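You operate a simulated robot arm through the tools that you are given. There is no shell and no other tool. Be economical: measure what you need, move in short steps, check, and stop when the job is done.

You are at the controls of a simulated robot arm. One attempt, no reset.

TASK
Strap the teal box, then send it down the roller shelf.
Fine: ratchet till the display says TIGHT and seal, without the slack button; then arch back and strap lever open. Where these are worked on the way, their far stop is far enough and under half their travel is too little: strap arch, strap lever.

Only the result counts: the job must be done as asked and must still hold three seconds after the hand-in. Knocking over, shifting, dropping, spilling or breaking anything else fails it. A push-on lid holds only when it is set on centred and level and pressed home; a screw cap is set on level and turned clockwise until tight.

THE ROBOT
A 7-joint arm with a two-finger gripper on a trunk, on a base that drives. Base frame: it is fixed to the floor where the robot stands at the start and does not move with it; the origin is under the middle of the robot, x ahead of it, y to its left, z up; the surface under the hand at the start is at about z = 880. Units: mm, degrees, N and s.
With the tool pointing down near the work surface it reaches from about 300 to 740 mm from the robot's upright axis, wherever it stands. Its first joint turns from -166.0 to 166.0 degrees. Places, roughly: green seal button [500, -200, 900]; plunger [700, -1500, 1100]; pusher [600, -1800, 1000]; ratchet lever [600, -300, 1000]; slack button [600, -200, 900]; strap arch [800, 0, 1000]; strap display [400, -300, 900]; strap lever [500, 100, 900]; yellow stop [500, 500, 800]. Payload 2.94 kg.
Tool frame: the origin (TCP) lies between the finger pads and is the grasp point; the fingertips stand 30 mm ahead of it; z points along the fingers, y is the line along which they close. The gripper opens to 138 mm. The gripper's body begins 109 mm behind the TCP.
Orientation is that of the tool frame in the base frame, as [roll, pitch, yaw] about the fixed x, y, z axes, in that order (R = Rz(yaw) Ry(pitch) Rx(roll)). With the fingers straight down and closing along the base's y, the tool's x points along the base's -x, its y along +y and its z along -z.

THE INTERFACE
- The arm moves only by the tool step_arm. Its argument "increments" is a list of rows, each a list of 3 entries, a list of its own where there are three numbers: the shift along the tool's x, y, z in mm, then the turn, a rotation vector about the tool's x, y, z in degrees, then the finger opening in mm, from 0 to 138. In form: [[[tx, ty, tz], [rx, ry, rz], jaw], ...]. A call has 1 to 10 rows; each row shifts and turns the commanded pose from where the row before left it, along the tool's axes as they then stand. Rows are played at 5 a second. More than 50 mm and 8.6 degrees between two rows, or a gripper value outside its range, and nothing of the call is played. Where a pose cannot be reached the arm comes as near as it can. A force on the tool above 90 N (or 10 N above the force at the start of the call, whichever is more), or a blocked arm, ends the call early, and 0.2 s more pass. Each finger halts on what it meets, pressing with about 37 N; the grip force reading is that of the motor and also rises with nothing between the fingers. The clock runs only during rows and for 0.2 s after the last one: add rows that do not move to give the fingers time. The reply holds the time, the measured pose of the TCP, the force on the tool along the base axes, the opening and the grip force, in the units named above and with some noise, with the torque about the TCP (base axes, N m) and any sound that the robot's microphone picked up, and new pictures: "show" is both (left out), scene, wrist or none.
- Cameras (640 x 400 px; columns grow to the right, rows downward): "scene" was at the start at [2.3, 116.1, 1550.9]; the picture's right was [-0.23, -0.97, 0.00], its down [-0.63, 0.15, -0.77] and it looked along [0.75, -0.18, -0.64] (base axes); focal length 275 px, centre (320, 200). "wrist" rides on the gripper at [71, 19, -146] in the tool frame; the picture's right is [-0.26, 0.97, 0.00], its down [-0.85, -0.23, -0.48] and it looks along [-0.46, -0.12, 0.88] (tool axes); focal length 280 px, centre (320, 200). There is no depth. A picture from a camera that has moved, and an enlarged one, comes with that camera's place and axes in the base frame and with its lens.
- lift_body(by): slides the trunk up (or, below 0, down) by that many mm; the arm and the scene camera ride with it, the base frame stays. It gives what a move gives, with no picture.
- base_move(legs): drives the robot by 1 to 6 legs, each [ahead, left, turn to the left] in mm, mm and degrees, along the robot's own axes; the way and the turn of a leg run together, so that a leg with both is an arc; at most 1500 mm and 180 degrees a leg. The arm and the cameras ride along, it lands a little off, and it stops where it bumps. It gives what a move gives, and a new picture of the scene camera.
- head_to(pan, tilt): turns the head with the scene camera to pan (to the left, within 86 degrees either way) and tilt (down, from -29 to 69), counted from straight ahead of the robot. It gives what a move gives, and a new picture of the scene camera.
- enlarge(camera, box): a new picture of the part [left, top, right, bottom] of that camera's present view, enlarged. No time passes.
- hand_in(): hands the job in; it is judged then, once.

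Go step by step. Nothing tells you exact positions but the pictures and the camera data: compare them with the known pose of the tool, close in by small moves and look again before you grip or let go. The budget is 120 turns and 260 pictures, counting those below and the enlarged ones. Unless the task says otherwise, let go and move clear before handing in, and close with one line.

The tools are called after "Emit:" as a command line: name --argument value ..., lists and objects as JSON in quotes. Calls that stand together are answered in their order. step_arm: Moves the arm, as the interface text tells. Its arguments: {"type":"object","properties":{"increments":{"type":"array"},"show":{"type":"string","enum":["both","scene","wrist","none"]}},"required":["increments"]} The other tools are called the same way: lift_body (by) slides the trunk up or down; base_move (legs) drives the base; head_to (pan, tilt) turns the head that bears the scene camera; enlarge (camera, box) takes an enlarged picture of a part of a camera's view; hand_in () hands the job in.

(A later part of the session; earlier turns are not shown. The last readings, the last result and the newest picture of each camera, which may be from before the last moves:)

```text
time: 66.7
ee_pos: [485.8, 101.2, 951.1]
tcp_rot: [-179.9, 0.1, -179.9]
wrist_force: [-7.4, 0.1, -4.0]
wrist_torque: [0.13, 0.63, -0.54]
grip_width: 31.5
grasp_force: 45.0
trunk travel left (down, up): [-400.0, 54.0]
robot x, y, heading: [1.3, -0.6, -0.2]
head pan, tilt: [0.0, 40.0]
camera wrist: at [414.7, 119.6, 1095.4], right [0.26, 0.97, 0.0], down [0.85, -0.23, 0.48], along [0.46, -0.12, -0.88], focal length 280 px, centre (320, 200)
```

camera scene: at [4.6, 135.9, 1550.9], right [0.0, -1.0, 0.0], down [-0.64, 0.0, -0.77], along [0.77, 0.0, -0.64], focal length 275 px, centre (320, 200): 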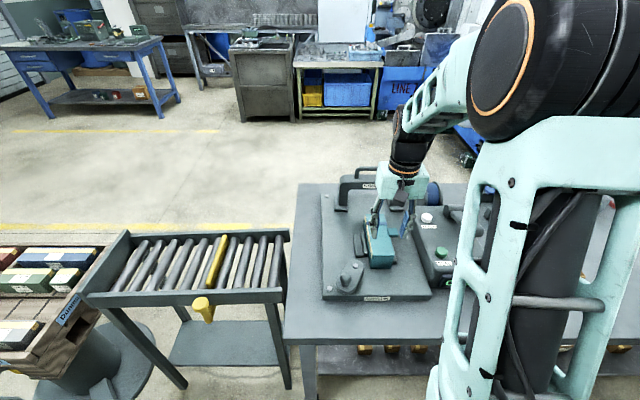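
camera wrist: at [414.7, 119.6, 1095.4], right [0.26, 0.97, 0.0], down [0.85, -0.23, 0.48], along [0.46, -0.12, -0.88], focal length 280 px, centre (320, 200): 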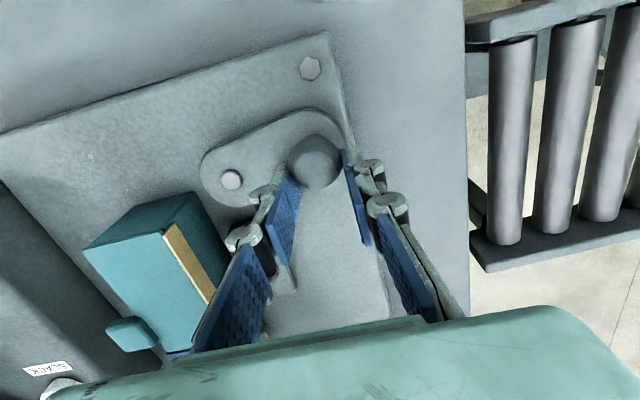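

Back at its start. One more nudge to the stop, then release, lift and inspect the shelf stop.

Emit:
step_arm --increments '[[[-5, 0, 0], [0, 0, 0], 20], [[0, 0, 0], [0, 0, 0], 20], [[4, 0, 0], [0, 0, 0], 45], [[0, 0, 0], [0, 0, 0], 65], [[0, 0, 0], [0, 0, 0], 65], [[0, 0, -40], [0, 0, 0], 65], [[0, 0, -40], [0, 0, 0], 65], [[30, 0, -40], [0, 0, 0], 65], [[40, 0, -30], [0, 0, 0], 65], [[0, 0, 0], [0, 0, 0], 65]]'

Emit:
head_to --pan 40 --tilt 45

```text
time: 68.9
ee_pos: [416.4, 101.3, 1102.9]
tcp_rot: [180.0, 0.0, 180.0]
wrist_force: [0.3, 0.3, -0.5]
wrist_torque: [0.02, -0.01, -0.03]
grip_width: 65.0
grasp_force: 0.0
trunk travel left (down, up): [-400.0, 54.0]
robot x, y, heading: [-2.0, -1.8, 0.0]
head pan, tilt: [0.0, 40.0]
camera scene: at [4.9, 136.0, 1550.8], right [0.0, -1.0, 0.0], down [-0.64, 0.0, -0.77], along [0.77, 0.0, -0.64], focal length 275 px, centre (320, 200)
camera wrist: at [345.0, 120.0, 1246.3], right [0.26, 0.97, 0.0], down [0.85, -0.23, 0.48], along [0.46, -0.12, -0.88], focal length 280 px, centre (320, 200)
```

scene: 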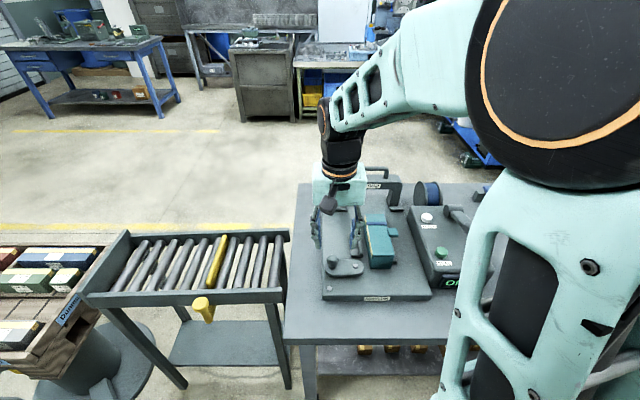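
wrist: 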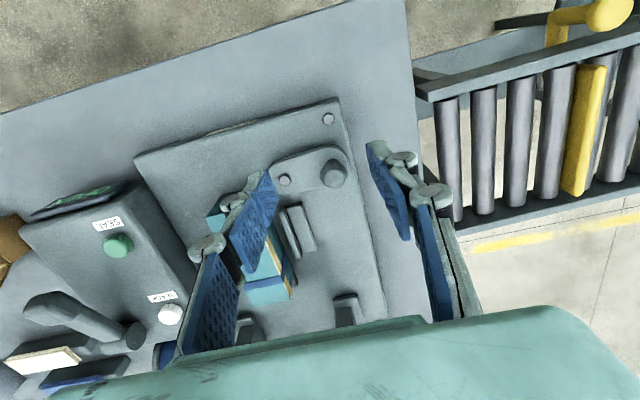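

```text
time: 70.0
ee_pos: [416.6, 100.1, 1101.4]
tcp_rot: [-180.0, 0.1, -180.0]
wrist_force: [0.3, -0.9, -0.2]
wrist_torque: [0.01, -0.01, -0.01]
grip_width: 65.1
grasp_force: 0.0
trunk travel left (down, up): [-400.0, 54.0]
robot x, y, heading: [1.3, -3.2, 0.0]
head pan, tilt: [40.0, 45.0]
camera scene: at [-18.1, 188.1, 1543.6], right [0.64, -0.77, 0.0], down [-0.54, -0.45, -0.71], along [0.54, 0.45, -0.71], focal length 275 px, centre (320, 200)
```

scene: 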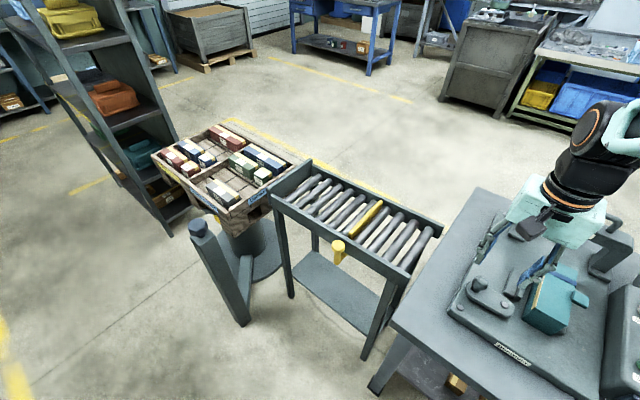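

Display went back to OPEN-like state. Now zoom on the shelf and its yellow stop.

Emit:
enlarge --camera "scene" --box '[250, 150, 450, 290]'

Emit:
head_to --pan 60 --tilt 40

Emit:
enlarge --camera "scene" --box '[330, 140, 560, 300]'

```text
2.86 times, centred on (350, 220) of scene
camera zoom: at [-18.1, 188.1, 1543.6], right [0.64, -0.77, 0.0], down [-0.54, -0.45, -0.71], along [0.54, 0.45, -0.71], focal length 784 px, centre (234, 143)
```

zoom: 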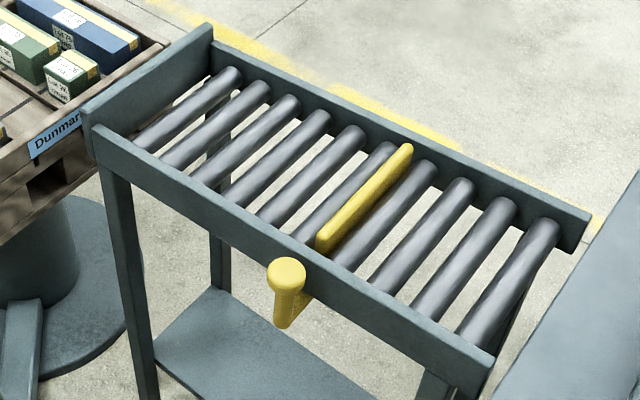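

```text
time: 70.8
ee_pos: [415.4, 100.3, 1102.3]
tcp_rot: [180.0, -0.1, 180.0]
wrist_force: [-0.6, 0.8, 0.3]
wrist_torque: [0.0, 0.01, 0.0]
grip_width: 65.0
grasp_force: 0.0
trunk travel left (down, up): [-400.0, 54.0]
robot x, y, heading: [-3.4, -0.2, 0.3]
head pan, tilt: [60.0, 40.0]
camera scene: at [-37.8, 209.5, 1550.9], right [0.87, -0.5, 0.0], down [-0.32, -0.56, -0.77], along [0.38, 0.66, -0.64], focal length 275 px, centre (320, 200)
```

scene: 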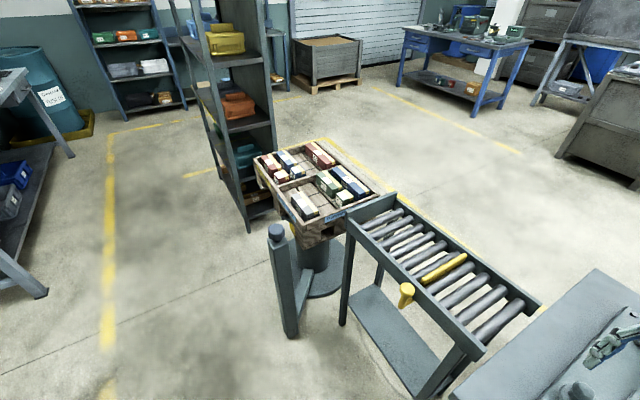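

```text
2.50 times, centred on (445, 220) of scene
camera zoom: at [-37.8, 209.5, 1550.9], right [0.87, -0.5, 0.0], down [-0.32, -0.56, -0.77], along [0.38, 0.66, -0.64], focal length 686 px, centre (8, 150)
```

zoom: 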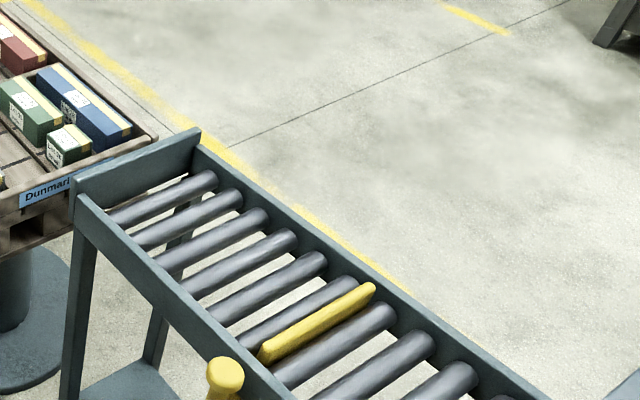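

The stop's handle looks like a crank in front of the near rail around (388,437,884). I bring the wrist camera closer.

Emit:
step_arm --increments '[[[14, 38, 5], [0, 0, 0], 65], [[14, 38, 5], [0, 0, 0], 65], [[14, 38, 5], [0, 0, 0], 65], [[14, 38, 10], [0, 0, 0], 65], [[14, 38, 10], [0, 0, 0], 65], [[14, 38, 15], [0, 0, 0], 30], [[0, 0, 0], [0, 0, 0], 0], [[0, 0, 0], [0, 0, 0], 0]]' --show "wrist"

Emit:
enlarge --camera "wrist" --box '[340, 50, 600, 250]'

```text
time: 72.6
ee_pos: [333.7, 328.1, 1051.1]
tcp_rot: [180.0, 0.0, 180.0]
wrist_force: [0.0, 0.9, -1.2]
wrist_torque: [0.05, 0.01, 0.02]
grip_width: 0.0
grasp_force: 28.7
trunk travel left (down, up): [-400.0, 54.0]
robot x, y, heading: [0.4, 2.5, -0.1]
head pan, tilt: [60.0, 40.0]
camera wrist: at [262.9, 346.7, 1195.6], right [0.26, 0.96, 0.0], down [0.85, -0.23, 0.48], along [0.46, -0.12, -0.88], focal length 280 px, centre (320, 200)
```

wrist: 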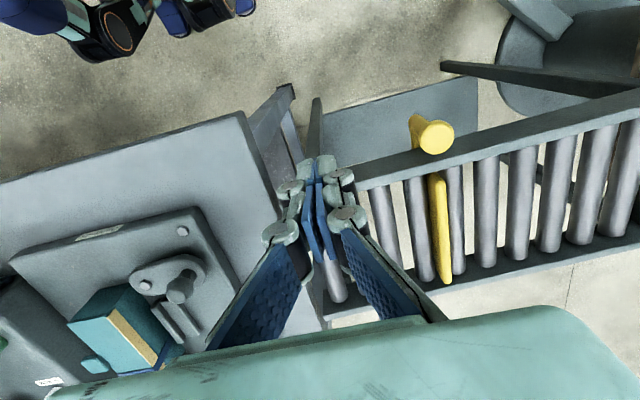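

```text
2.00 times, centred on (470, 150) of wrist
camera zoom: at [262.9, 346.7, 1195.6], right [0.26, 0.96, 0.0], down [0.85, -0.23, 0.48], along [0.46, -0.12, -0.88], focal length 561 px, centre (20, 300)
```

zoom: 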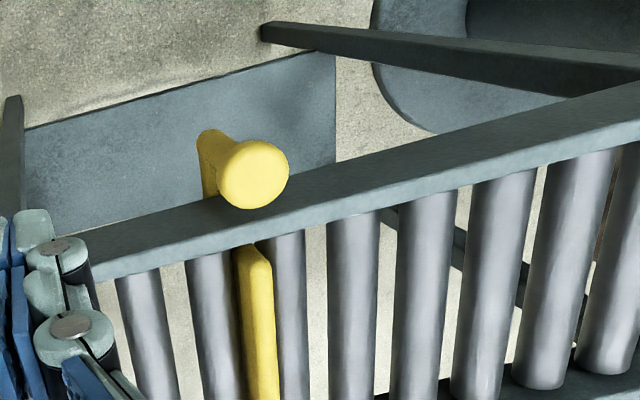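

I take another wrist view from further left to triangulate knob, rails and slope.

Emit:
step_arm --increments '[[[10, 40, -20], [0, 0, 0], 0], [[10, 40, -20], [0, 0, 0], 0], [[10, 40, -20], [0, 0, 0], 0], [[10, 40, -20], [0, 0, 0], 0], [[10, 40, -20], [0, 0, 0], 0], [[0, 0, 0], [0, 0, 0], 0]]'

Emit:
enlarge --camera "wrist" --box '[160, 40, 560, 290]'

```text
time: 74.0
ee_pos: [284.1, 528.1, 1149.8]
tcp_rot: [179.9, 0.1, -180.0]
wrist_force: [-0.3, 0.6, 0.4]
wrist_torque: [0.01, 0.02, 0.0]
grip_width: 0.0
grasp_force: 28.4
trunk travel left (down, up): [-400.0, 54.0]
robot x, y, heading: [-4.0, 0.9, 0.0]
head pan, tilt: [60.0, 40.0]
camera scene: at [-37.9, 209.3, 1550.9], right [0.87, -0.5, 0.0], down [-0.32, -0.56, -0.77], along [0.38, 0.66, -0.64], focal length 275 px, centre (320, 200)
camera wrist: at [212.7, 547.5, 1295.4], right [0.26, 0.96, 0.0], down [0.85, -0.23, 0.48], along [0.46, -0.13, -0.88], focal length 280 px, centre (320, 200)
```

scene: 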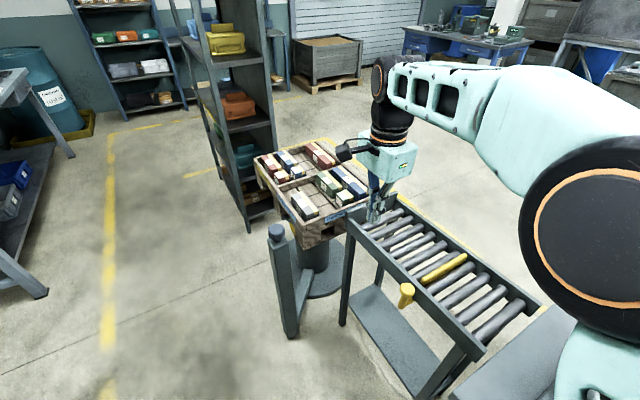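
wrist: 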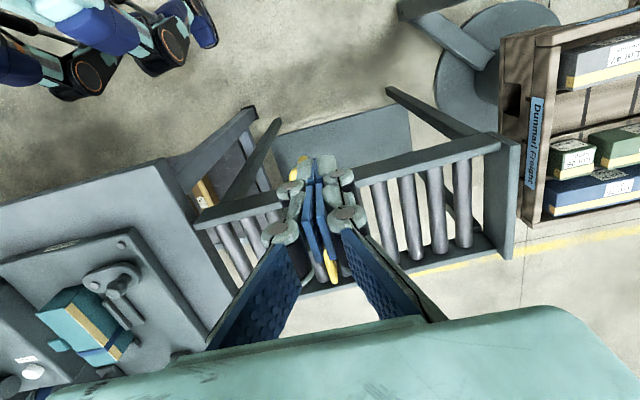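

```text
1.60 times, centred on (360, 165) of wrist
camera zoom: at [212.7, 547.5, 1295.4], right [0.26, 0.96, 0.0], down [0.85, -0.23, 0.48], along [0.46, -0.13, -0.88], focal length 449 px, centre (256, 256)
```

zoom: 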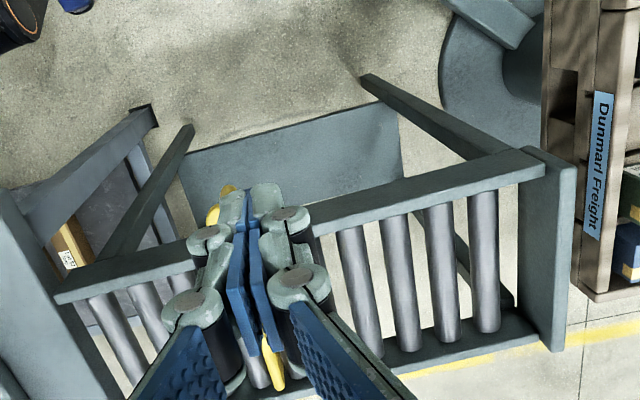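

Good: the shelf slopes down about 7° to the left (rail top ≈895 at y 221, 823 at y 813), stop blade near y≈437, knob cap near (393,463,850). I test the knob by pressing down.

Emit:
step_arm --increments '[[[-26, -16, 30], [0, 0, 0], 0], [[-26, -16, 30], [0, 0, 0], 0], [[-26, -16, 30], [0, 0, 0], 0], [[-26, -16, 30], [0, 0, 0], 0], [[0, 0, 40], [0, 0, 0], 0], [[0, 0, 30], [0, 0, 0], 0], [[0, 0, 0], [0, 0, 0], 0]]'

Emit:
enlarge --camera "scene" --box '[330, 190, 500, 330]'

```text
time: 75.6
ee_pos: [387.3, 463.2, 959.7]
tcp_rot: [180.0, -0.1, -180.0]
wrist_force: [0.8, -0.2, -0.1]
wrist_torque: [0.0, 0.0, -0.01]
grip_width: 0.1
grasp_force: 28.7
trunk travel left (down, up): [-400.0, 54.0]
robot x, y, heading: [3.2, 2.5, 0.2]
head pan, tilt: [60.0, 40.0]
camera scene: at [-37.9, 209.5, 1550.9], right [0.87, -0.5, 0.0], down [-0.32, -0.56, -0.77], along [0.38, 0.66, -0.64], focal length 275 px, centre (320, 200)
camera wrist: at [316.7, 482.6, 1104.5], right [0.26, 0.97, 0.0], down [0.85, -0.23, 0.48], along [0.46, -0.12, -0.88], focal length 280 px, centre (320, 200)
```

scene: 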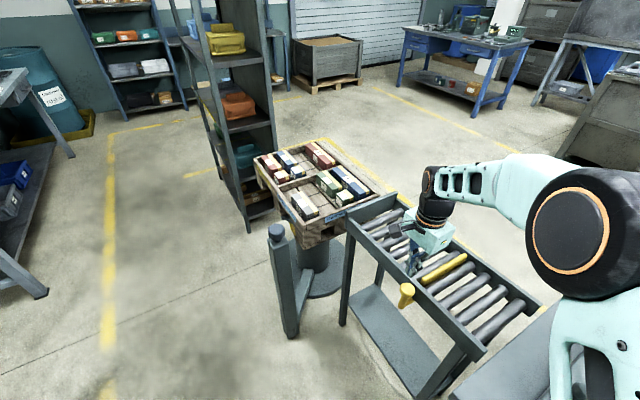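
wrist: 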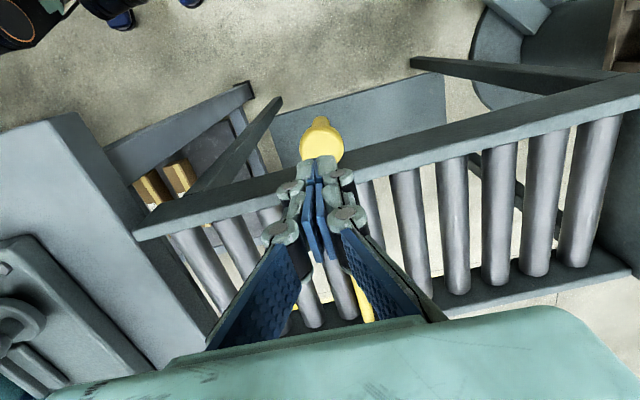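

```text
2.86 times, centred on (415, 260) of scene
camera zoom: at [-37.9, 209.5, 1550.9], right [0.87, -0.5, 0.0], down [-0.32, -0.56, -0.77], along [0.38, 0.66, -0.64], focal length 784 px, centre (49, 29)
```

zoom: 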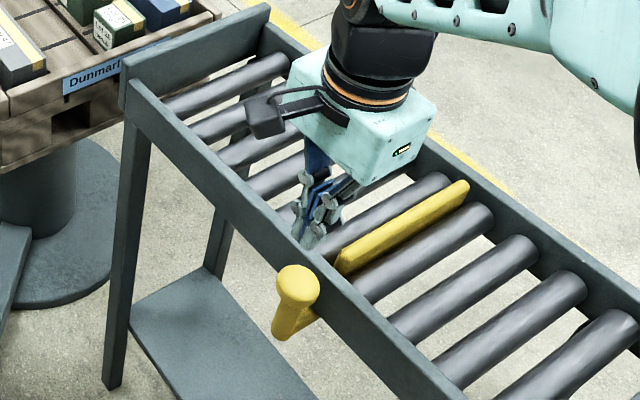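

Knob cap refined at about (379,460,~875). I lower onto it slowly.

Emit:
step_arm --increments '[[[7, -3, 0], [0, 0, 0], 0], [[0, 0, 20], [0, 0, 0], 0], [[0, 0, 20], [0, 0, 0], 0], [[0, 0, 10], [0, 0, 0], 0], [[0, 0, 0], [0, 0, 0], 0]]'

Emit:
enlarge --camera "scene" --box '[330, 190, 500, 330]'

```text
time: 76.8
ee_pos: [379.7, 460.8, 910.8]
tcp_rot: [180.0, -0.1, -180.0]
wrist_force: [-0.5, 0.3, 0.9]
wrist_torque: [-0.03, 0.01, 0.02]
grip_width: 0.0
grasp_force: 28.0
trunk travel left (down, up): [-400.0, 54.0]
robot x, y, heading: [0.8, -2.5, 0.2]
head pan, tilt: [60.0, 40.0]
camera scene: at [-37.9, 209.5, 1550.9], right [0.87, -0.5, 0.0], down [-0.32, -0.56, -0.77], along [0.38, 0.66, -0.64], focal length 275 px, centre (320, 200)
camera wrist: at [309.5, 480.1, 1054.9], right [0.26, 0.96, 0.0], down [0.85, -0.23, 0.48], along [0.46, -0.12, -0.88], focal length 280 px, centre (320, 200)
```

scene: 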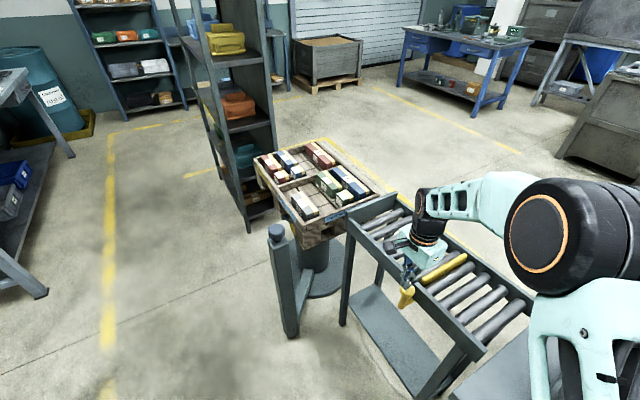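
wrist: 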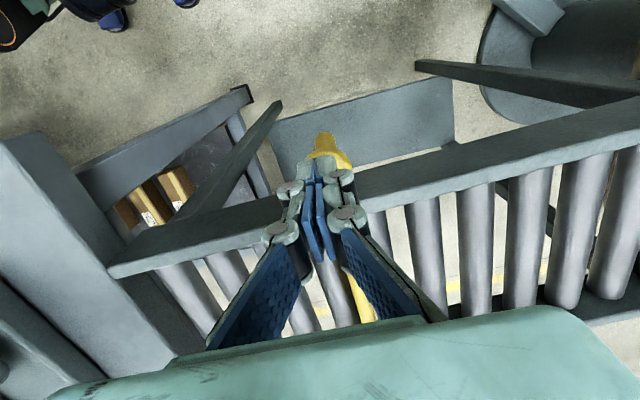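

```text
2.86 times, centred on (415, 260) of scene
camera zoom: at [-37.9, 209.5, 1550.9], right [0.87, -0.5, 0.0], down [-0.32, -0.56, -0.77], along [0.38, 0.66, -0.64], focal length 784 px, centre (49, 29)
```

zoom: 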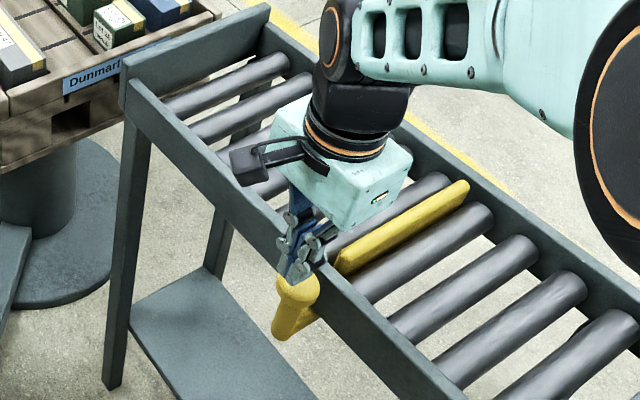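

Fingertip is right at the cap. Press down stepwise.

Emit:
step_arm --increments '[[[0, 0, 8], [0, 0, 0], 0], [[0, 0, 8], [0, 0, 0], 0], [[0, 0, 8], [0, 0, 0], 0], [[0, 0, 0], [0, 0, 0], 0]]' --show "none"

Emit:
enlarge --camera "scene" --box '[330, 190, 500, 330]'

```text
time: 77.8
ee_pos: [378.8, 460.8, 886.2]
tcp_rot: [180.0, 0.0, -180.0]
wrist_force: [0.4, 0.2, -0.6]
wrist_torque: [-0.01, 0.01, -0.01]
grip_width: 0.0
grasp_force: 29.0
trunk travel left (down, up): [-400.0, 54.0]
robot x, y, heading: [-0.5, -0.9, 0.1]
head pan, tilt: [60.0, 40.0]
```

```text
2.86 times, centred on (415, 260) of scene
camera zoom: at [-37.9, 209.5, 1550.9], right [0.87, -0.5, 0.0], down [-0.32, -0.56, -0.77], along [0.38, 0.66, -0.64], focal length 784 px, centre (49, 29)
```

zoom: 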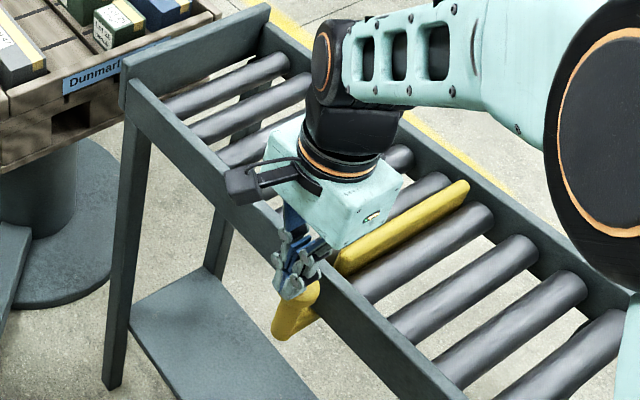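

No contact yet: the cap is a bit farther out at about (394,463,850). I shift +x 13 and press.

Emit:
step_arm --increments '[[[0, 0, -15], [0, 0, 0], 0], [[-13, 2, 0], [0, 0, 0], 0], [[0, 0, 12], [0, 0, 0], 0], [[0, 0, 6], [0, 0, 0], 0], [[0, 0, 6], [0, 0, 0], 0], [[0, 0, 6], [0, 0, 0], 0], [[0, 0, 6], [0, 0, 0], 0], [[0, 0, 0], [0, 0, 0], 0]]' --show "wrist"

Emit:
enlarge --camera "scene" --box '[330, 190, 500, 330]'

```text
time: 79.6
ee_pos: [393.4, 461.7, 865.4]
tcp_rot: [179.9, 0.0, -180.0]
wrist_force: [-0.1, -0.4, -0.9]
wrist_torque: [0.03, -0.03, 0.0]
grip_width: 0.1
grasp_force: 27.7
trunk travel left (down, up): [-400.0, 54.0]
robot x, y, heading: [-2.1, 0.6, -0.1]
head pan, tilt: [60.0, 40.0]
camera wrist: at [322.4, 481.7, 1009.8], right [0.26, 0.97, 0.0], down [0.85, -0.23, 0.48], along [0.46, -0.12, -0.88], focal length 280 px, centre (320, 200)
```

wrist: 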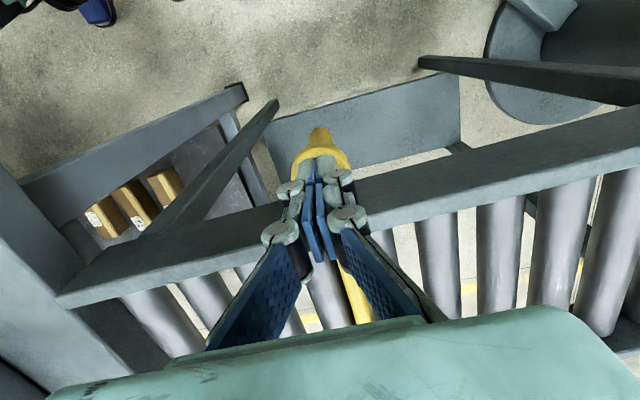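

```text
2.86 times, centred on (415, 260) of scene
camera zoom: at [-37.9, 209.5, 1550.9], right [0.87, -0.5, 0.0], down [-0.32, -0.56, -0.77], along [0.38, 0.66, -0.64], focal length 784 px, centre (49, 29)
```

zoom: 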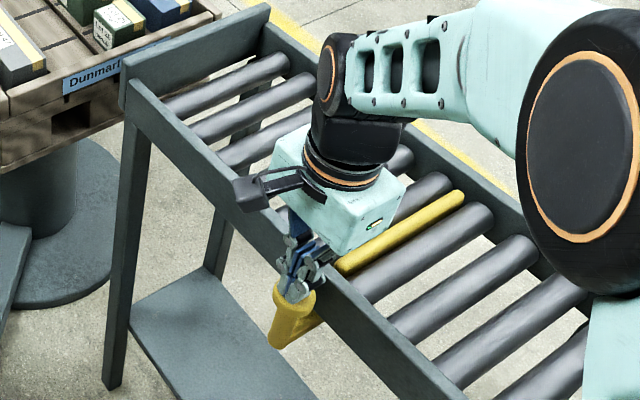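

The blade is going down as I press. Continue.

Emit:
step_arm --increments '[[[0, 0, 8], [0, 0, 0], 0], [[0, 0, 8], [0, 0, 0], 0], [[0, 0, 8], [0, 0, 0], 0], [[0, 0, 0], [0, 0, 0], 0]]' --show "none"

Emit:
enlarge --camera "scene" --box '[330, 190, 500, 330]'

```text
time: 80.6
ee_pos: [392.3, 462.1, 849.9]
tcp_rot: [179.4, 0.4, -180.0]
wrist_force: [-7.6, -7.9, 54.9]
wrist_torque: [-0.21, -0.02, -0.07]
grip_width: 5.7
grasp_force: 28.4
trunk travel left (down, up): [-400.0, 54.0]
robot x, y, heading: [-0.3, 0.3, 0.0]
head pan, tilt: [60.0, 40.0]
```

```text
2.86 times, centred on (415, 260) of scene
camera zoom: at [-43.3, 203.4, 1552.4], right [0.87, -0.5, 0.0], down [-0.32, -0.55, -0.77], along [0.39, 0.67, -0.64], focal length 784 px, centre (49, 29)
```

zoom: 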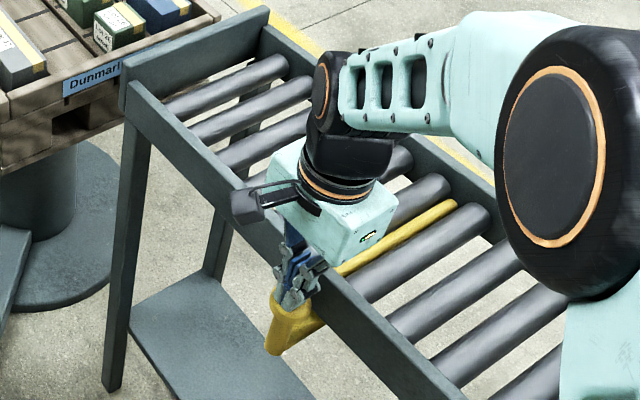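

Bottomed (55 N); the blade is level with the rollers. I lift to see whether it stays down.

Emit:
step_arm --increments '[[[0, 0, -20], [0, 0, 0], 0], [[0, 0, -40], [0, 0, 0], 0], [[0, 0, -40], [0, 0, 0], 0], [[0, 0, -40], [0, 0, 0], 0], [[0, -40, -40], [0, 0, 0], 0], [[0, -40, 0], [0, 0, 0], 0], [[0, 0, 0], [0, 0, 0], 0]]' --show "none"

Emit:
enlarge --camera "scene" --box '[330, 190, 500, 330]'

```text
refused: row 5 steps farther than a row can; nothing moved
```

```text
2.86 times, centred on (415, 260) of scene
camera zoom: at [-43.3, 203.4, 1552.4], right [0.87, -0.5, 0.0], down [-0.32, -0.55, -0.77], along [0.39, 0.67, -0.64], focal length 784 px, centre (49, 29)
```

zoom: 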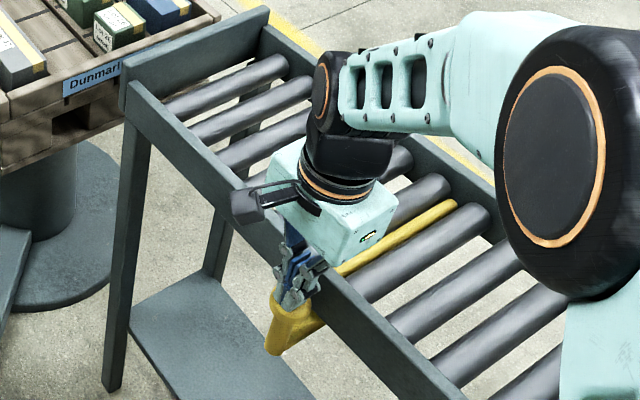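

A row was too long; I resend it with shorter steps.

Emit:
step_arm --increments '[[[0, 0, -20], [0, 0, 0], 0], [[0, 0, -40], [0, 0, 0], 0], [[0, 0, -40], [0, 0, 0], 0], [[0, 0, -40], [0, 0, 0], 0], [[0, 0, -40], [0, 0, 0], 0], [[0, -40, 0], [0, 0, 0], 0], [[0, -40, 0], [0, 0, 0], 0], [[0, 0, 0], [0, 0, 0], 0]]' --show "wrist"

Emit:
enlarge --camera "scene" --box '[330, 190, 560, 350]'

```text
time: 82.4
ee_pos: [392.7, 382.9, 1020.6]
tcp_rot: [179.9, 0.0, -180.0]
wrist_force: [-0.9, -0.2, 0.8]
wrist_torque: [-0.02, -0.02, -0.01]
grip_width: 0.3
grasp_force: 28.4
trunk travel left (down, up): [-400.0, 54.0]
robot x, y, heading: [-3.9, -2.2, 0.3]
head pan, tilt: [60.0, 40.0]
camera wrist: at [322.5, 401.7, 1165.6], right [0.26, 0.97, 0.0], down [0.85, -0.23, 0.48], along [0.46, -0.12, -0.88], focal length 280 px, centre (320, 200)
```

wrist: 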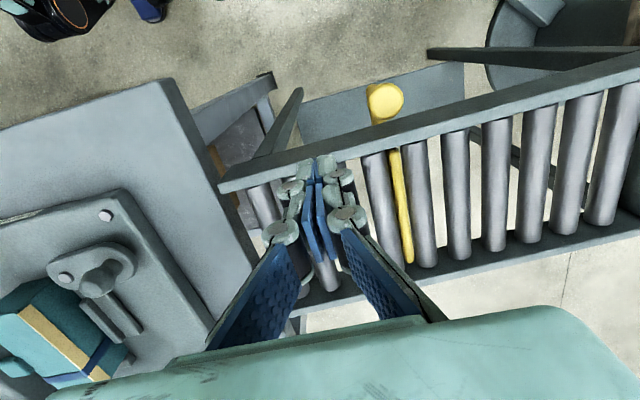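

```text
2.50 times, centred on (445, 270) of scene
camera zoom: at [-37.9, 209.6, 1550.9], right [0.87, -0.5, 0.0], down [-0.32, -0.56, -0.77], along [0.38, 0.66, -0.64], focal length 686 px, centre (8, 25)
```

zoom: 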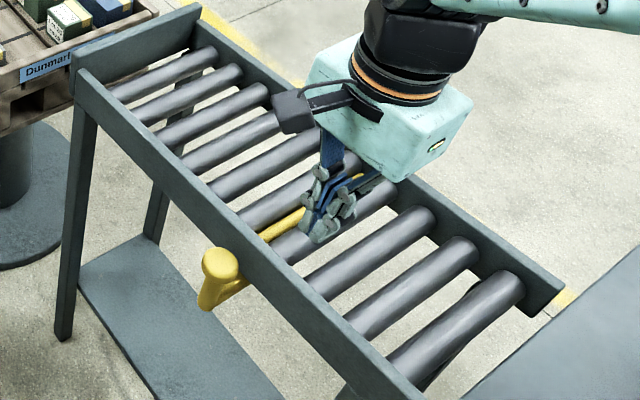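

The stop stays down. Now back to the box; view it from above with open fingers.

Emit:
step_arm --increments '[[[0, -40, -25], [0, 0, 0], 30], [[0, -45, -15], [0, 0, 0], 60], [[-10, -45, 0], [0, 0, 0], 90], [[-15, -45, 0], [0, 0, 0], 100], [[-15, -45, 0], [0, 0, 0], 100], [[-15, -45, 0], [0, 0, 0], 100], [[-15, -45, 0], [0, 0, 0], 100], [[-20, -45, 0], [0, 0, 0], 100], [[-20, -45, 0], [0, 0, 0], 100], [[-20, -25, 0], [0, 0, 0], 100]]' --show "none"

Emit:
head_to --pan -5 --tilt 40

Emit:
step_arm --increments '[[[0, 0, 0], [0, 0, 0], 100]]' --show "wrist"

Emit:
enlarge --camera "scene" --box '[290, 160, 470, 310]'

```text
time: 84.6
ee_pos: [522.9, -43.2, 1060.7]
tcp_rot: [-180.0, -0.1, -179.9]
wrist_force: [0.1, 0.5, -0.2]
wrist_torque: [0.03, 0.02, -0.03]
grip_width: 99.9
grasp_force: 0.1
trunk travel left (down, up): [-400.0, 54.0]
robot x, y, heading: [-1.3, -1.3, -0.2]
head pan, tilt: [60.0, 40.0]
```

```text
time: 86.0
ee_pos: [523.6, -41.6, 1060.1]
tcp_rot: [-180.0, 0.0, -180.0]
wrist_force: [-0.3, 0.6, -1.0]
wrist_torque: [0.0, 0.01, 0.02]
grip_width: 100.1
grasp_force: 0.1
trunk travel left (down, up): [-400.0, 54.0]
robot x, y, heading: [2.5, -3.3, -0.0]
head pan, tilt: [-5.0, 40.0]
camera scene: at [4.3, 128.6, 1550.9], right [-0.09, -1.0, 0.0], down [-0.64, 0.06, -0.77], along [0.76, -0.07, -0.64], focal length 275 px, centre (320, 200)
```

scene: 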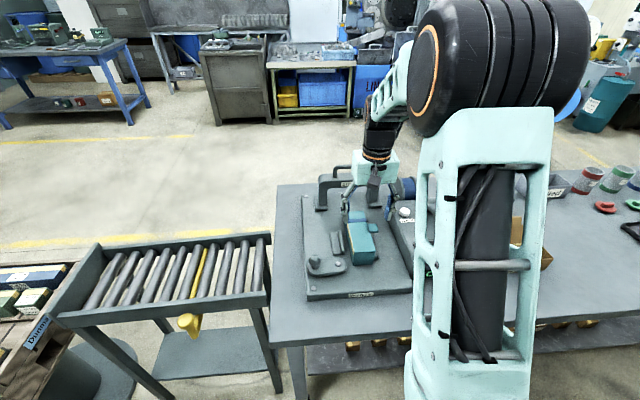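

```text
time: 86.4
ee_pos: [523.0, -41.9, 1060.7]
tcp_rot: [-179.9, -0.1, 180.0]
wrist_force: [-0.1, -0.7, -0.7]
wrist_torque: [-0.01, 0.02, 0.0]
grip_width: 100.2
grasp_force: 0.0
trunk travel left (down, up): [-400.0, 54.0]
robot x, y, heading: [0.9, -0.0, -0.4]
head pan, tilt: [-5.0, 40.0]
camera wrist: at [452.3, -23.3, 1205.8], right [0.26, 0.97, 0.0], down [0.85, -0.23, 0.48], along [0.46, -0.12, -0.88], focal length 280 px, centre (320, 200)
```

wrist: 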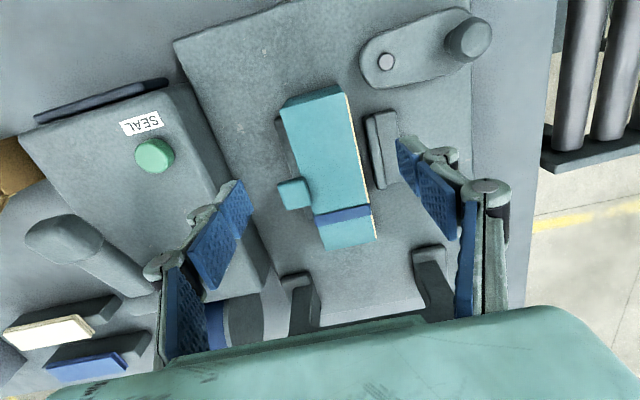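

```text
2.67 times, centred on (380, 235) of scene
camera zoom: at [4.3, 128.5, 1550.9], right [-0.09, -1.0, 0.0], down [-0.64, 0.06, -0.77], along [0.76, -0.07, -0.64], focal length 732 px, centre (160, 107)
```

zoom: 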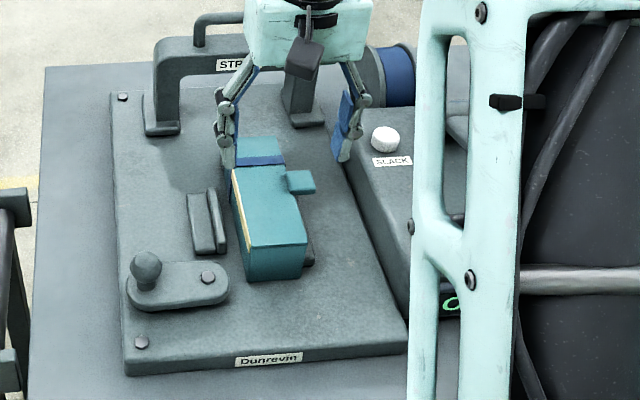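

Box: x 485–651, y −68…−10, top ≈951; tab at x 561–585 on the right; the right jaw's top is about 925. I'll grip at x≈544 with tips at ≈929. Descend in stages.

Emit:
step_arm --increments '[[[-21, 3, 20], [0, 0, 0], 78], [[0, 0, 40], [0, 0, 0], 78], [[0, 0, 20], [0, 0, 0], 78], [[0, 0, 0], [0, 0, 0], 78]]'

Emit:
enlarge --camera "scene" --box '[290, 160, 470, 310]'

```text
time: 87.4
ee_pos: [544.6, -39.2, 981.5]
tcp_rot: [180.0, 0.0, 180.0]
wrist_force: [-1.1, 1.0, 0.3]
wrist_torque: [-0.03, -0.01, -0.02]
grip_width: 77.9
grasp_force: 0.1
trunk travel left (down, up): [-400.0, 54.0]
robot x, y, heading: [1.6, -0.8, -0.3]
head pan, tilt: [-5.0, 40.0]
camera scene: at [4.3, 128.5, 1550.9], right [-0.09, -1.0, 0.0], down [-0.64, 0.06, -0.77], along [0.76, -0.07, -0.64], focal length 275 px, centre (320, 200)
camera wrist: at [473.7, -19.8, 1126.1], right [0.26, 0.97, 0.0], down [0.85, -0.23, 0.48], along [0.46, -0.12, -0.88], focal length 280 px, centre (320, 200)
```

scene: 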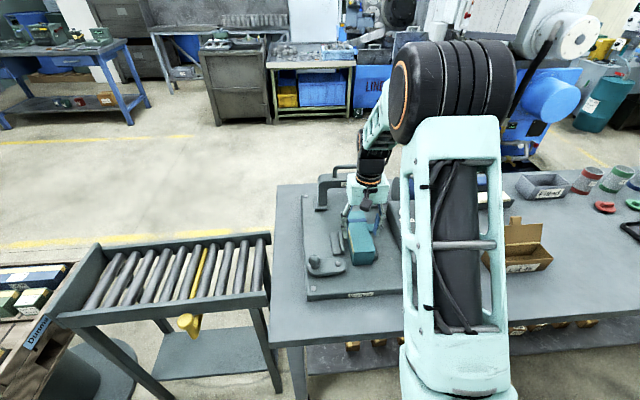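
wrist: 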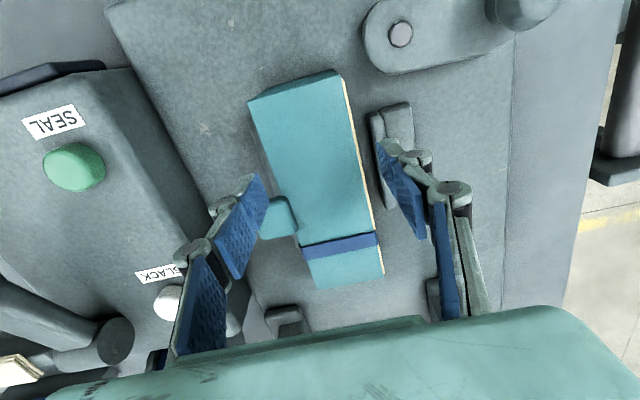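

```text
2.67 times, centred on (380, 235) of scene
camera zoom: at [4.3, 128.5, 1550.9], right [-0.09, -1.0, 0.0], down [-0.64, 0.06, -0.77], along [0.76, -0.07, -0.64], focal length 732 px, centre (160, 107)
```

zoom: 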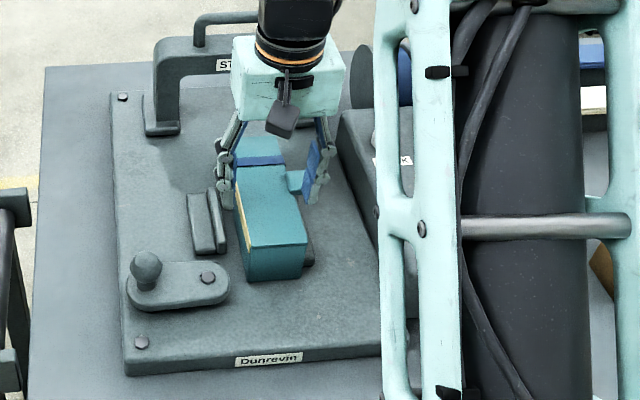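

Tab's near edge is at x≈557, so I shift back to x≈537 and lower to TCP z≈959, then close.

Emit:
step_arm --increments '[[[7, 0, 0], [0, 0, 0], 78], [[0, 0, 12], [0, 0, 0], 78], [[0, 0, 10], [0, 0, 0], 78], [[0, 0, 0], [0, 0, 0], 78]]' --show "none"

Emit:
step_arm --increments '[[[0, 0, 0], [0, 0, 0], 66], [[0, 0, 0], [0, 0, 0], 58], [[0, 0, 0], [0, 0, 0], 50], [[0, 0, 0], [0, 0, 0], 45], [[0, 0, 0], [0, 0, 0], 45]]' --show "wrist"

```text
time: 88.4
ee_pos: [537.2, -38.8, 959.9]
tcp_rot: [179.9, 0.0, -180.0]
wrist_force: [0.4, 0.8, -0.8]
wrist_torque: [0.01, 0.01, 0.0]
grip_width: 78.0
grasp_force: 0.0
trunk travel left (down, up): [-400.0, 54.0]
robot x, y, heading: [2.8, -2.3, -0.1]
head pan, tilt: [-5.0, 40.0]
```

```text
time: 89.6
ee_pos: [536.7, -39.5, 959.4]
tcp_rot: [-180.0, 0.0, -179.9]
wrist_force: [0.6, -1.4, 1.0]
wrist_torque: [-0.06, 0.05, -0.07]
grip_width: 59.8
grasp_force: 36.9
trunk travel left (down, up): [-400.0, 54.0]
robot x, y, heading: [-0.5, -4.1, -0.1]
head pan, tilt: [-5.0, 40.0]
camera wrist: at [466.6, -20.3, 1104.7], right [0.26, 0.97, 0.0], down [0.85, -0.23, 0.48], along [0.46, -0.12, -0.88], focal length 280 px, centre (320, 200)
```

wrist: 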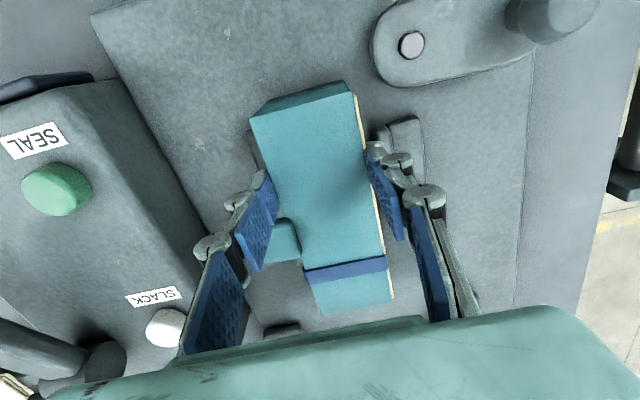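

Gripped at 60 mm. Lift straight up slowly and check.

Emit:
step_arm --increments '[[[0, 0, -10], [0, 0, 0], 45], [[0, 0, -15], [0, 0, 0], 45], [[0, 0, -20], [0, 0, 0], 45], [[0, 0, -25], [0, 0, 0], 45], [[0, 0, -25], [0, 0, 0], 45], [[0, 0, 0], [0, 0, 0], 45]]'

Emit:
enlarge --camera "scene" --box '[290, 140, 470, 290]'

```text
time: 91.0
ee_pos: [537.9, -39.7, 1054.5]
tcp_rot: [-180.0, -0.1, -180.0]
wrist_force: [-0.1, 0.1, -3.4]
wrist_torque: [0.0, 0.1, 0.01]
grip_width: 59.9
grasp_force: 36.9
trunk travel left (down, up): [-400.0, 54.0]
robot x, y, heading: [-4.1, -0.8, 0.2]
head pan, tilt: [-5.0, 40.0]
camera scene: at [4.7, 128.5, 1550.9], right [-0.09, -1.0, 0.0], down [-0.64, 0.06, -0.77], along [0.76, -0.07, -0.64], focal length 275 px, centre (320, 200)
camera wrist: at [466.8, -20.6, 1199.1], right [0.26, 0.96, 0.0], down [0.85, -0.23, 0.48], along [0.46, -0.12, -0.88], focal length 280 px, centre (320, 200)
```

scene: 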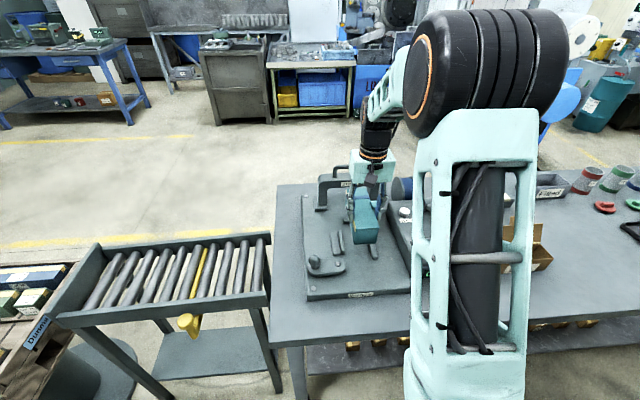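
wrist: 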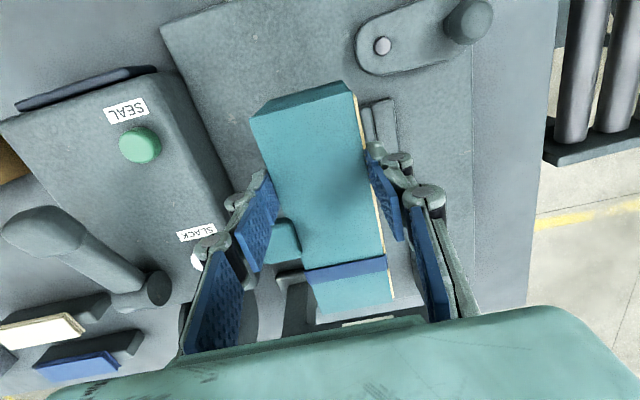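

```text
2.67 times, centred on (380, 215) of scene
camera zoom: at [4.7, 128.5, 1550.9], right [-0.09, -1.0, 0.0], down [-0.64, 0.06, -0.77], along [0.76, -0.07, -0.64], focal length 732 px, centre (160, 160)
```

zoom: 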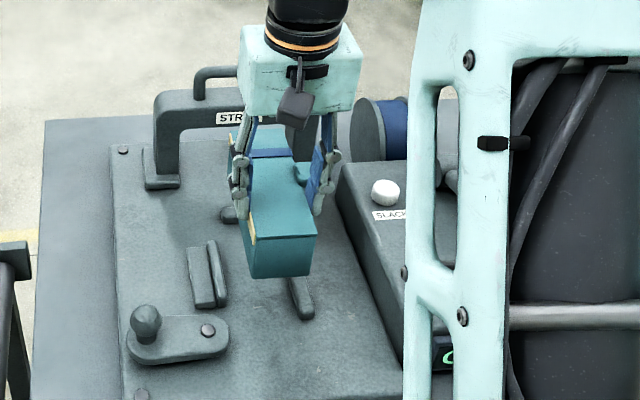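

Box held level, about 3.4 N. Now carry it over the upper part of the shelf at (520,294).

Emit:
step_arm --increments '[[[0, 20, -10], [0, 0, 0], 45], [[2, 35, 0], [0, 0, 0], 45], [[2, 40, 0], [0, 0, 0], 45], [[2, 40, 0], [0, 0, 0], 45], [[3, 40, 0], [0, 0, 0], 45], [[3, 40, 0], [0, 0, 0], 45], [[3, 40, 0], [0, 0, 0], 45], [[3, 40, 0], [0, 0, 0], 45], [[0, 39, 0], [0, 0, 0], 45], [[0, 0, 0], [0, 0, 0], 45]]' --show "none"

Emit:
step_arm --increments '[[[0, 0, 0], [0, 0, -5], 45], [[0, 0, 0], [0, 0, -8], 45], [[0, 0, 0], [0, 0, -8.5], 45], [[0, 0, 0], [0, 0, -8.5], 45], [[0, 0, 0], [0, 0, -8.5], 45], [[0, 0, 0], [0, 0, -8.5], 45], [[0, 0, 0], [0, 0, -8.5], 45], [[0, 0, 0], [0, 0, -8.5], 45], [[0, 0, 0], [0, 0, -8.5], 45], [[0, 0, 0], [0, 0, 0], 45]]' --show "none"

Emit:
step_arm --increments '[[[0, 0, 0], [0, 0, -8.5], 45], [[0, 0, 0], [0, 0, -6], 45], [[0, 0, 0], [0, 0, -3], 45], [[0, 0, 0], [0, 0, 0], 45]]' --show "wrist"

Emit:
head_to --pan 35 --tilt 40

```text
time: 93.2
ee_pos: [520.9, 294.5, 1064.4]
tcp_rot: [180.0, 0.0, 179.9]
wrist_force: [-0.4, 0.3, -3.8]
wrist_torque: [0.02, 0.15, 0.02]
grip_width: 59.7
grasp_force: 37.1
trunk travel left (down, up): [-400.0, 54.0]
robot x, y, heading: [-0.9, -1.5, -0.0]
head pan, tilt: [-5.0, 40.0]
```

```text
time: 95.4
ee_pos: [518.2, 294.3, 1063.9]
tcp_rot: [-179.9, 0.1, -107.4]
wrist_force: [-0.1, 1.5, -2.1]
wrist_torque: [-0.12, 0.02, 0.01]
grip_width: 59.9
grasp_force: 37.0
trunk travel left (down, up): [-400.0, 54.0]
robot x, y, heading: [1.6, 1.0, 0.1]
head pan, tilt: [-5.0, 40.0]
```

```text
time: 96.4
ee_pos: [518.4, 294.5, 1063.7]
tcp_rot: [180.0, 0.0, -89.9]
wrist_force: [-0.6, 0.3, -3.3]
wrist_torque: [-0.12, 0.01, -0.07]
grip_width: 59.8
grasp_force: 36.9
trunk travel left (down, up): [-400.0, 54.0]
robot x, y, heading: [1.4, -1.7, -0.2]
head pan, tilt: [-5.0, 40.0]
camera wrist: at [500.3, 223.7, 1208.7], right [-0.97, 0.26, 0.0], down [0.23, 0.85, 0.48], along [0.12, 0.46, -0.88], focal length 280 px, centre (320, 200)
```

wrist: 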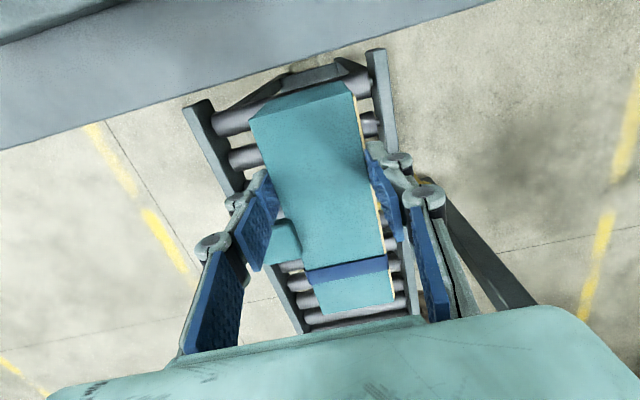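

```text
time: 97.5
ee_pos: [519.3, 294.7, 1064.9]
tcp_rot: [180.0, 0.0, -90.0]
wrist_force: [-0.6, -0.2, -3.4]
wrist_torque: [-0.11, -0.04, 0.01]
grip_width: 59.7
grasp_force: 37.0
trunk travel left (down, up): [-400.0, 54.0]
robot x, y, heading: [0.1, 1.6, 0.1]
head pan, tilt: [35.0, 40.0]
camera scene: at [-10.4, 184.8, 1550.8], right [0.57, -0.82, 0.0], down [-0.53, -0.37, -0.77], along [0.63, 0.44, -0.64], focal length 275 px, centre (320, 200)
```

scene: 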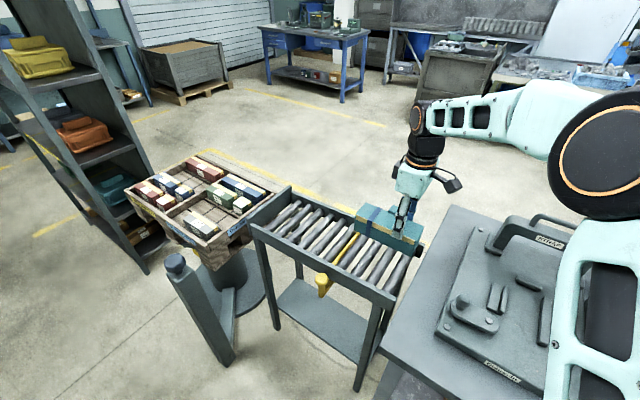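

Over the shelf, rails at x≈447 and ≈640. I centre it, tilt 7° to match the slope and lower partway.

Emit:
step_arm --increments '[[[-15, -6, 0], [0, 3.5, 0], 45], [[-15, -6, 0], [0, 3.5, 0], 45], [[0, 0, 30], [0, 0, 0], 45], [[0, 0, 30], [0, 0, 0], 45], [[0, 0, 20], [0, 0, 0], 45], [[0, 0, 10], [0, 0, 0], 45], [[0, 0, 0], [0, 0, 0], 45]]'

Emit:
enlarge --camera "scene" --box '[260, 160, 460, 310]'

```text
time: 99.1
ee_pos: [532.7, 313.4, 974.8]
tcp_rot: [-180.0, -7.0, -90.1]
wrist_force: [0.0, 0.0, -3.6]
wrist_torque: [-0.05, 0.03, 0.01]
grip_width: 60.0
grasp_force: 36.6
trunk travel left (down, up): [-400.0, 54.0]
robot x, y, heading: [-0.3, -0.6, -0.1]
head pan, tilt: [35.0, 40.0]
camera scene: at [-10.4, 184.9, 1550.8], right [0.57, -0.82, 0.0], down [-0.53, -0.37, -0.77], along [0.63, 0.44, -0.64], focal length 275 px, centre (320, 200)
camera wrist: at [512.4, 261.1, 1126.3], right [-0.97, 0.26, -0.03], down [0.23, 0.9, 0.37], along [0.12, 0.35, -0.93], focal length 280 px, centre (320, 200)
```

scene: 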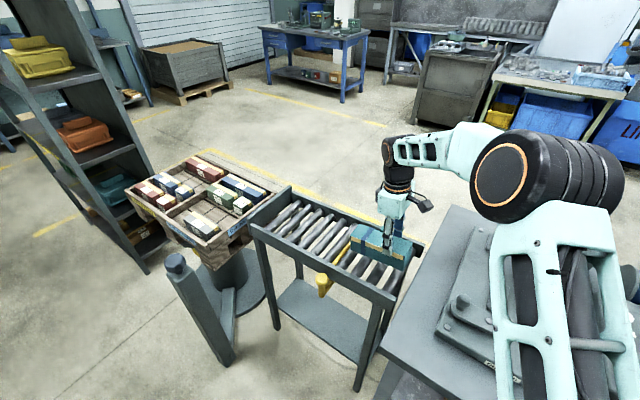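
wrist: 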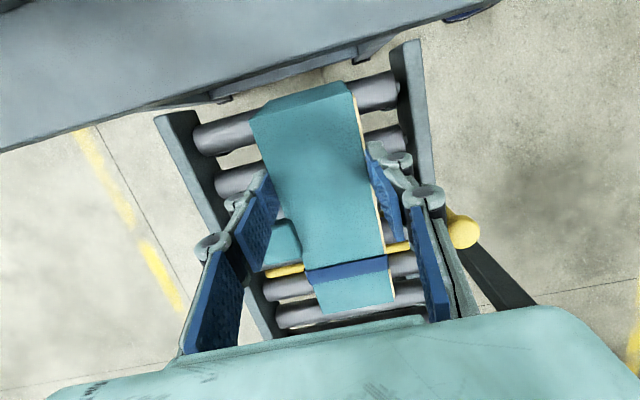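

```text
2.67 times, centred on (360, 235) of scene
camera zoom: at [-10.4, 184.9, 1550.8], right [0.57, -0.82, 0.0], down [-0.53, -0.37, -0.77], along [0.63, 0.44, -0.64], focal length 732 px, centre (213, 107)
```

zoom: 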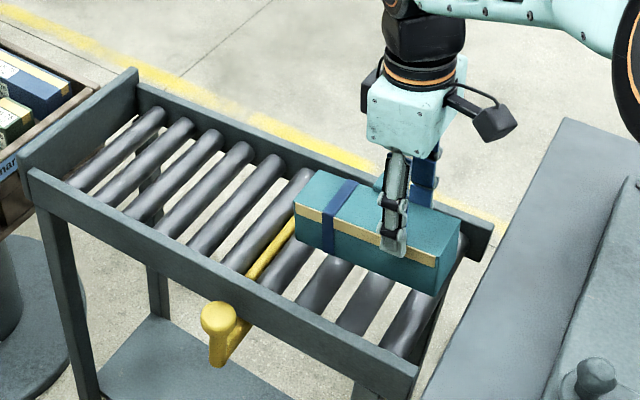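

Well aligned and parallel to the slope. I lower in small steps until contact.

Emit:
step_arm --increments '[[[0, 0, 10], [0, 0, 0], 45], [[0, 0, 8], [0, 0, 0], 45], [[0, 0, 5], [0, 0, 0], 45], [[0, 0, 0], [0, 0, 0], 45]]' --show "none"

Emit:
enlarge --camera "scene" --box '[260, 160, 460, 310]'

```text
time: 100.1
ee_pos: [532.5, 310.2, 951.6]
tcp_rot: [-180.0, -7.0, -89.9]
wrist_force: [0.5, 0.4, -2.8]
wrist_torque: [-0.1, 0.01, 0.05]
grip_width: 60.0
grasp_force: 36.8
trunk travel left (down, up): [-400.0, 54.0]
robot x, y, heading: [2.4, 3.5, 0.1]
head pan, tilt: [35.0, 40.0]
```

```text
2.67 times, centred on (360, 235) of scene
camera zoom: at [-10.4, 184.9, 1550.8], right [0.57, -0.82, 0.0], down [-0.53, -0.37, -0.77], along [0.63, 0.44, -0.64], focal length 732 px, centre (213, 107)
```

zoom: 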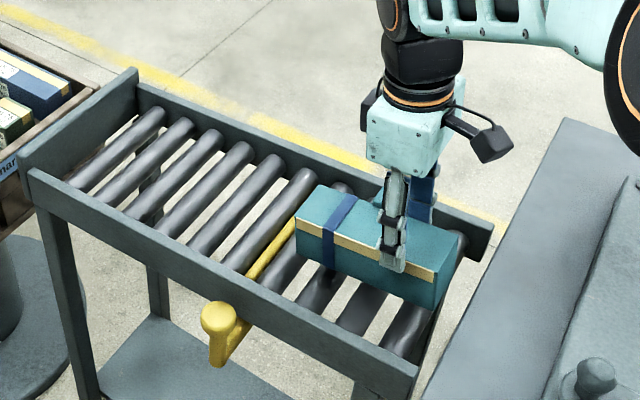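

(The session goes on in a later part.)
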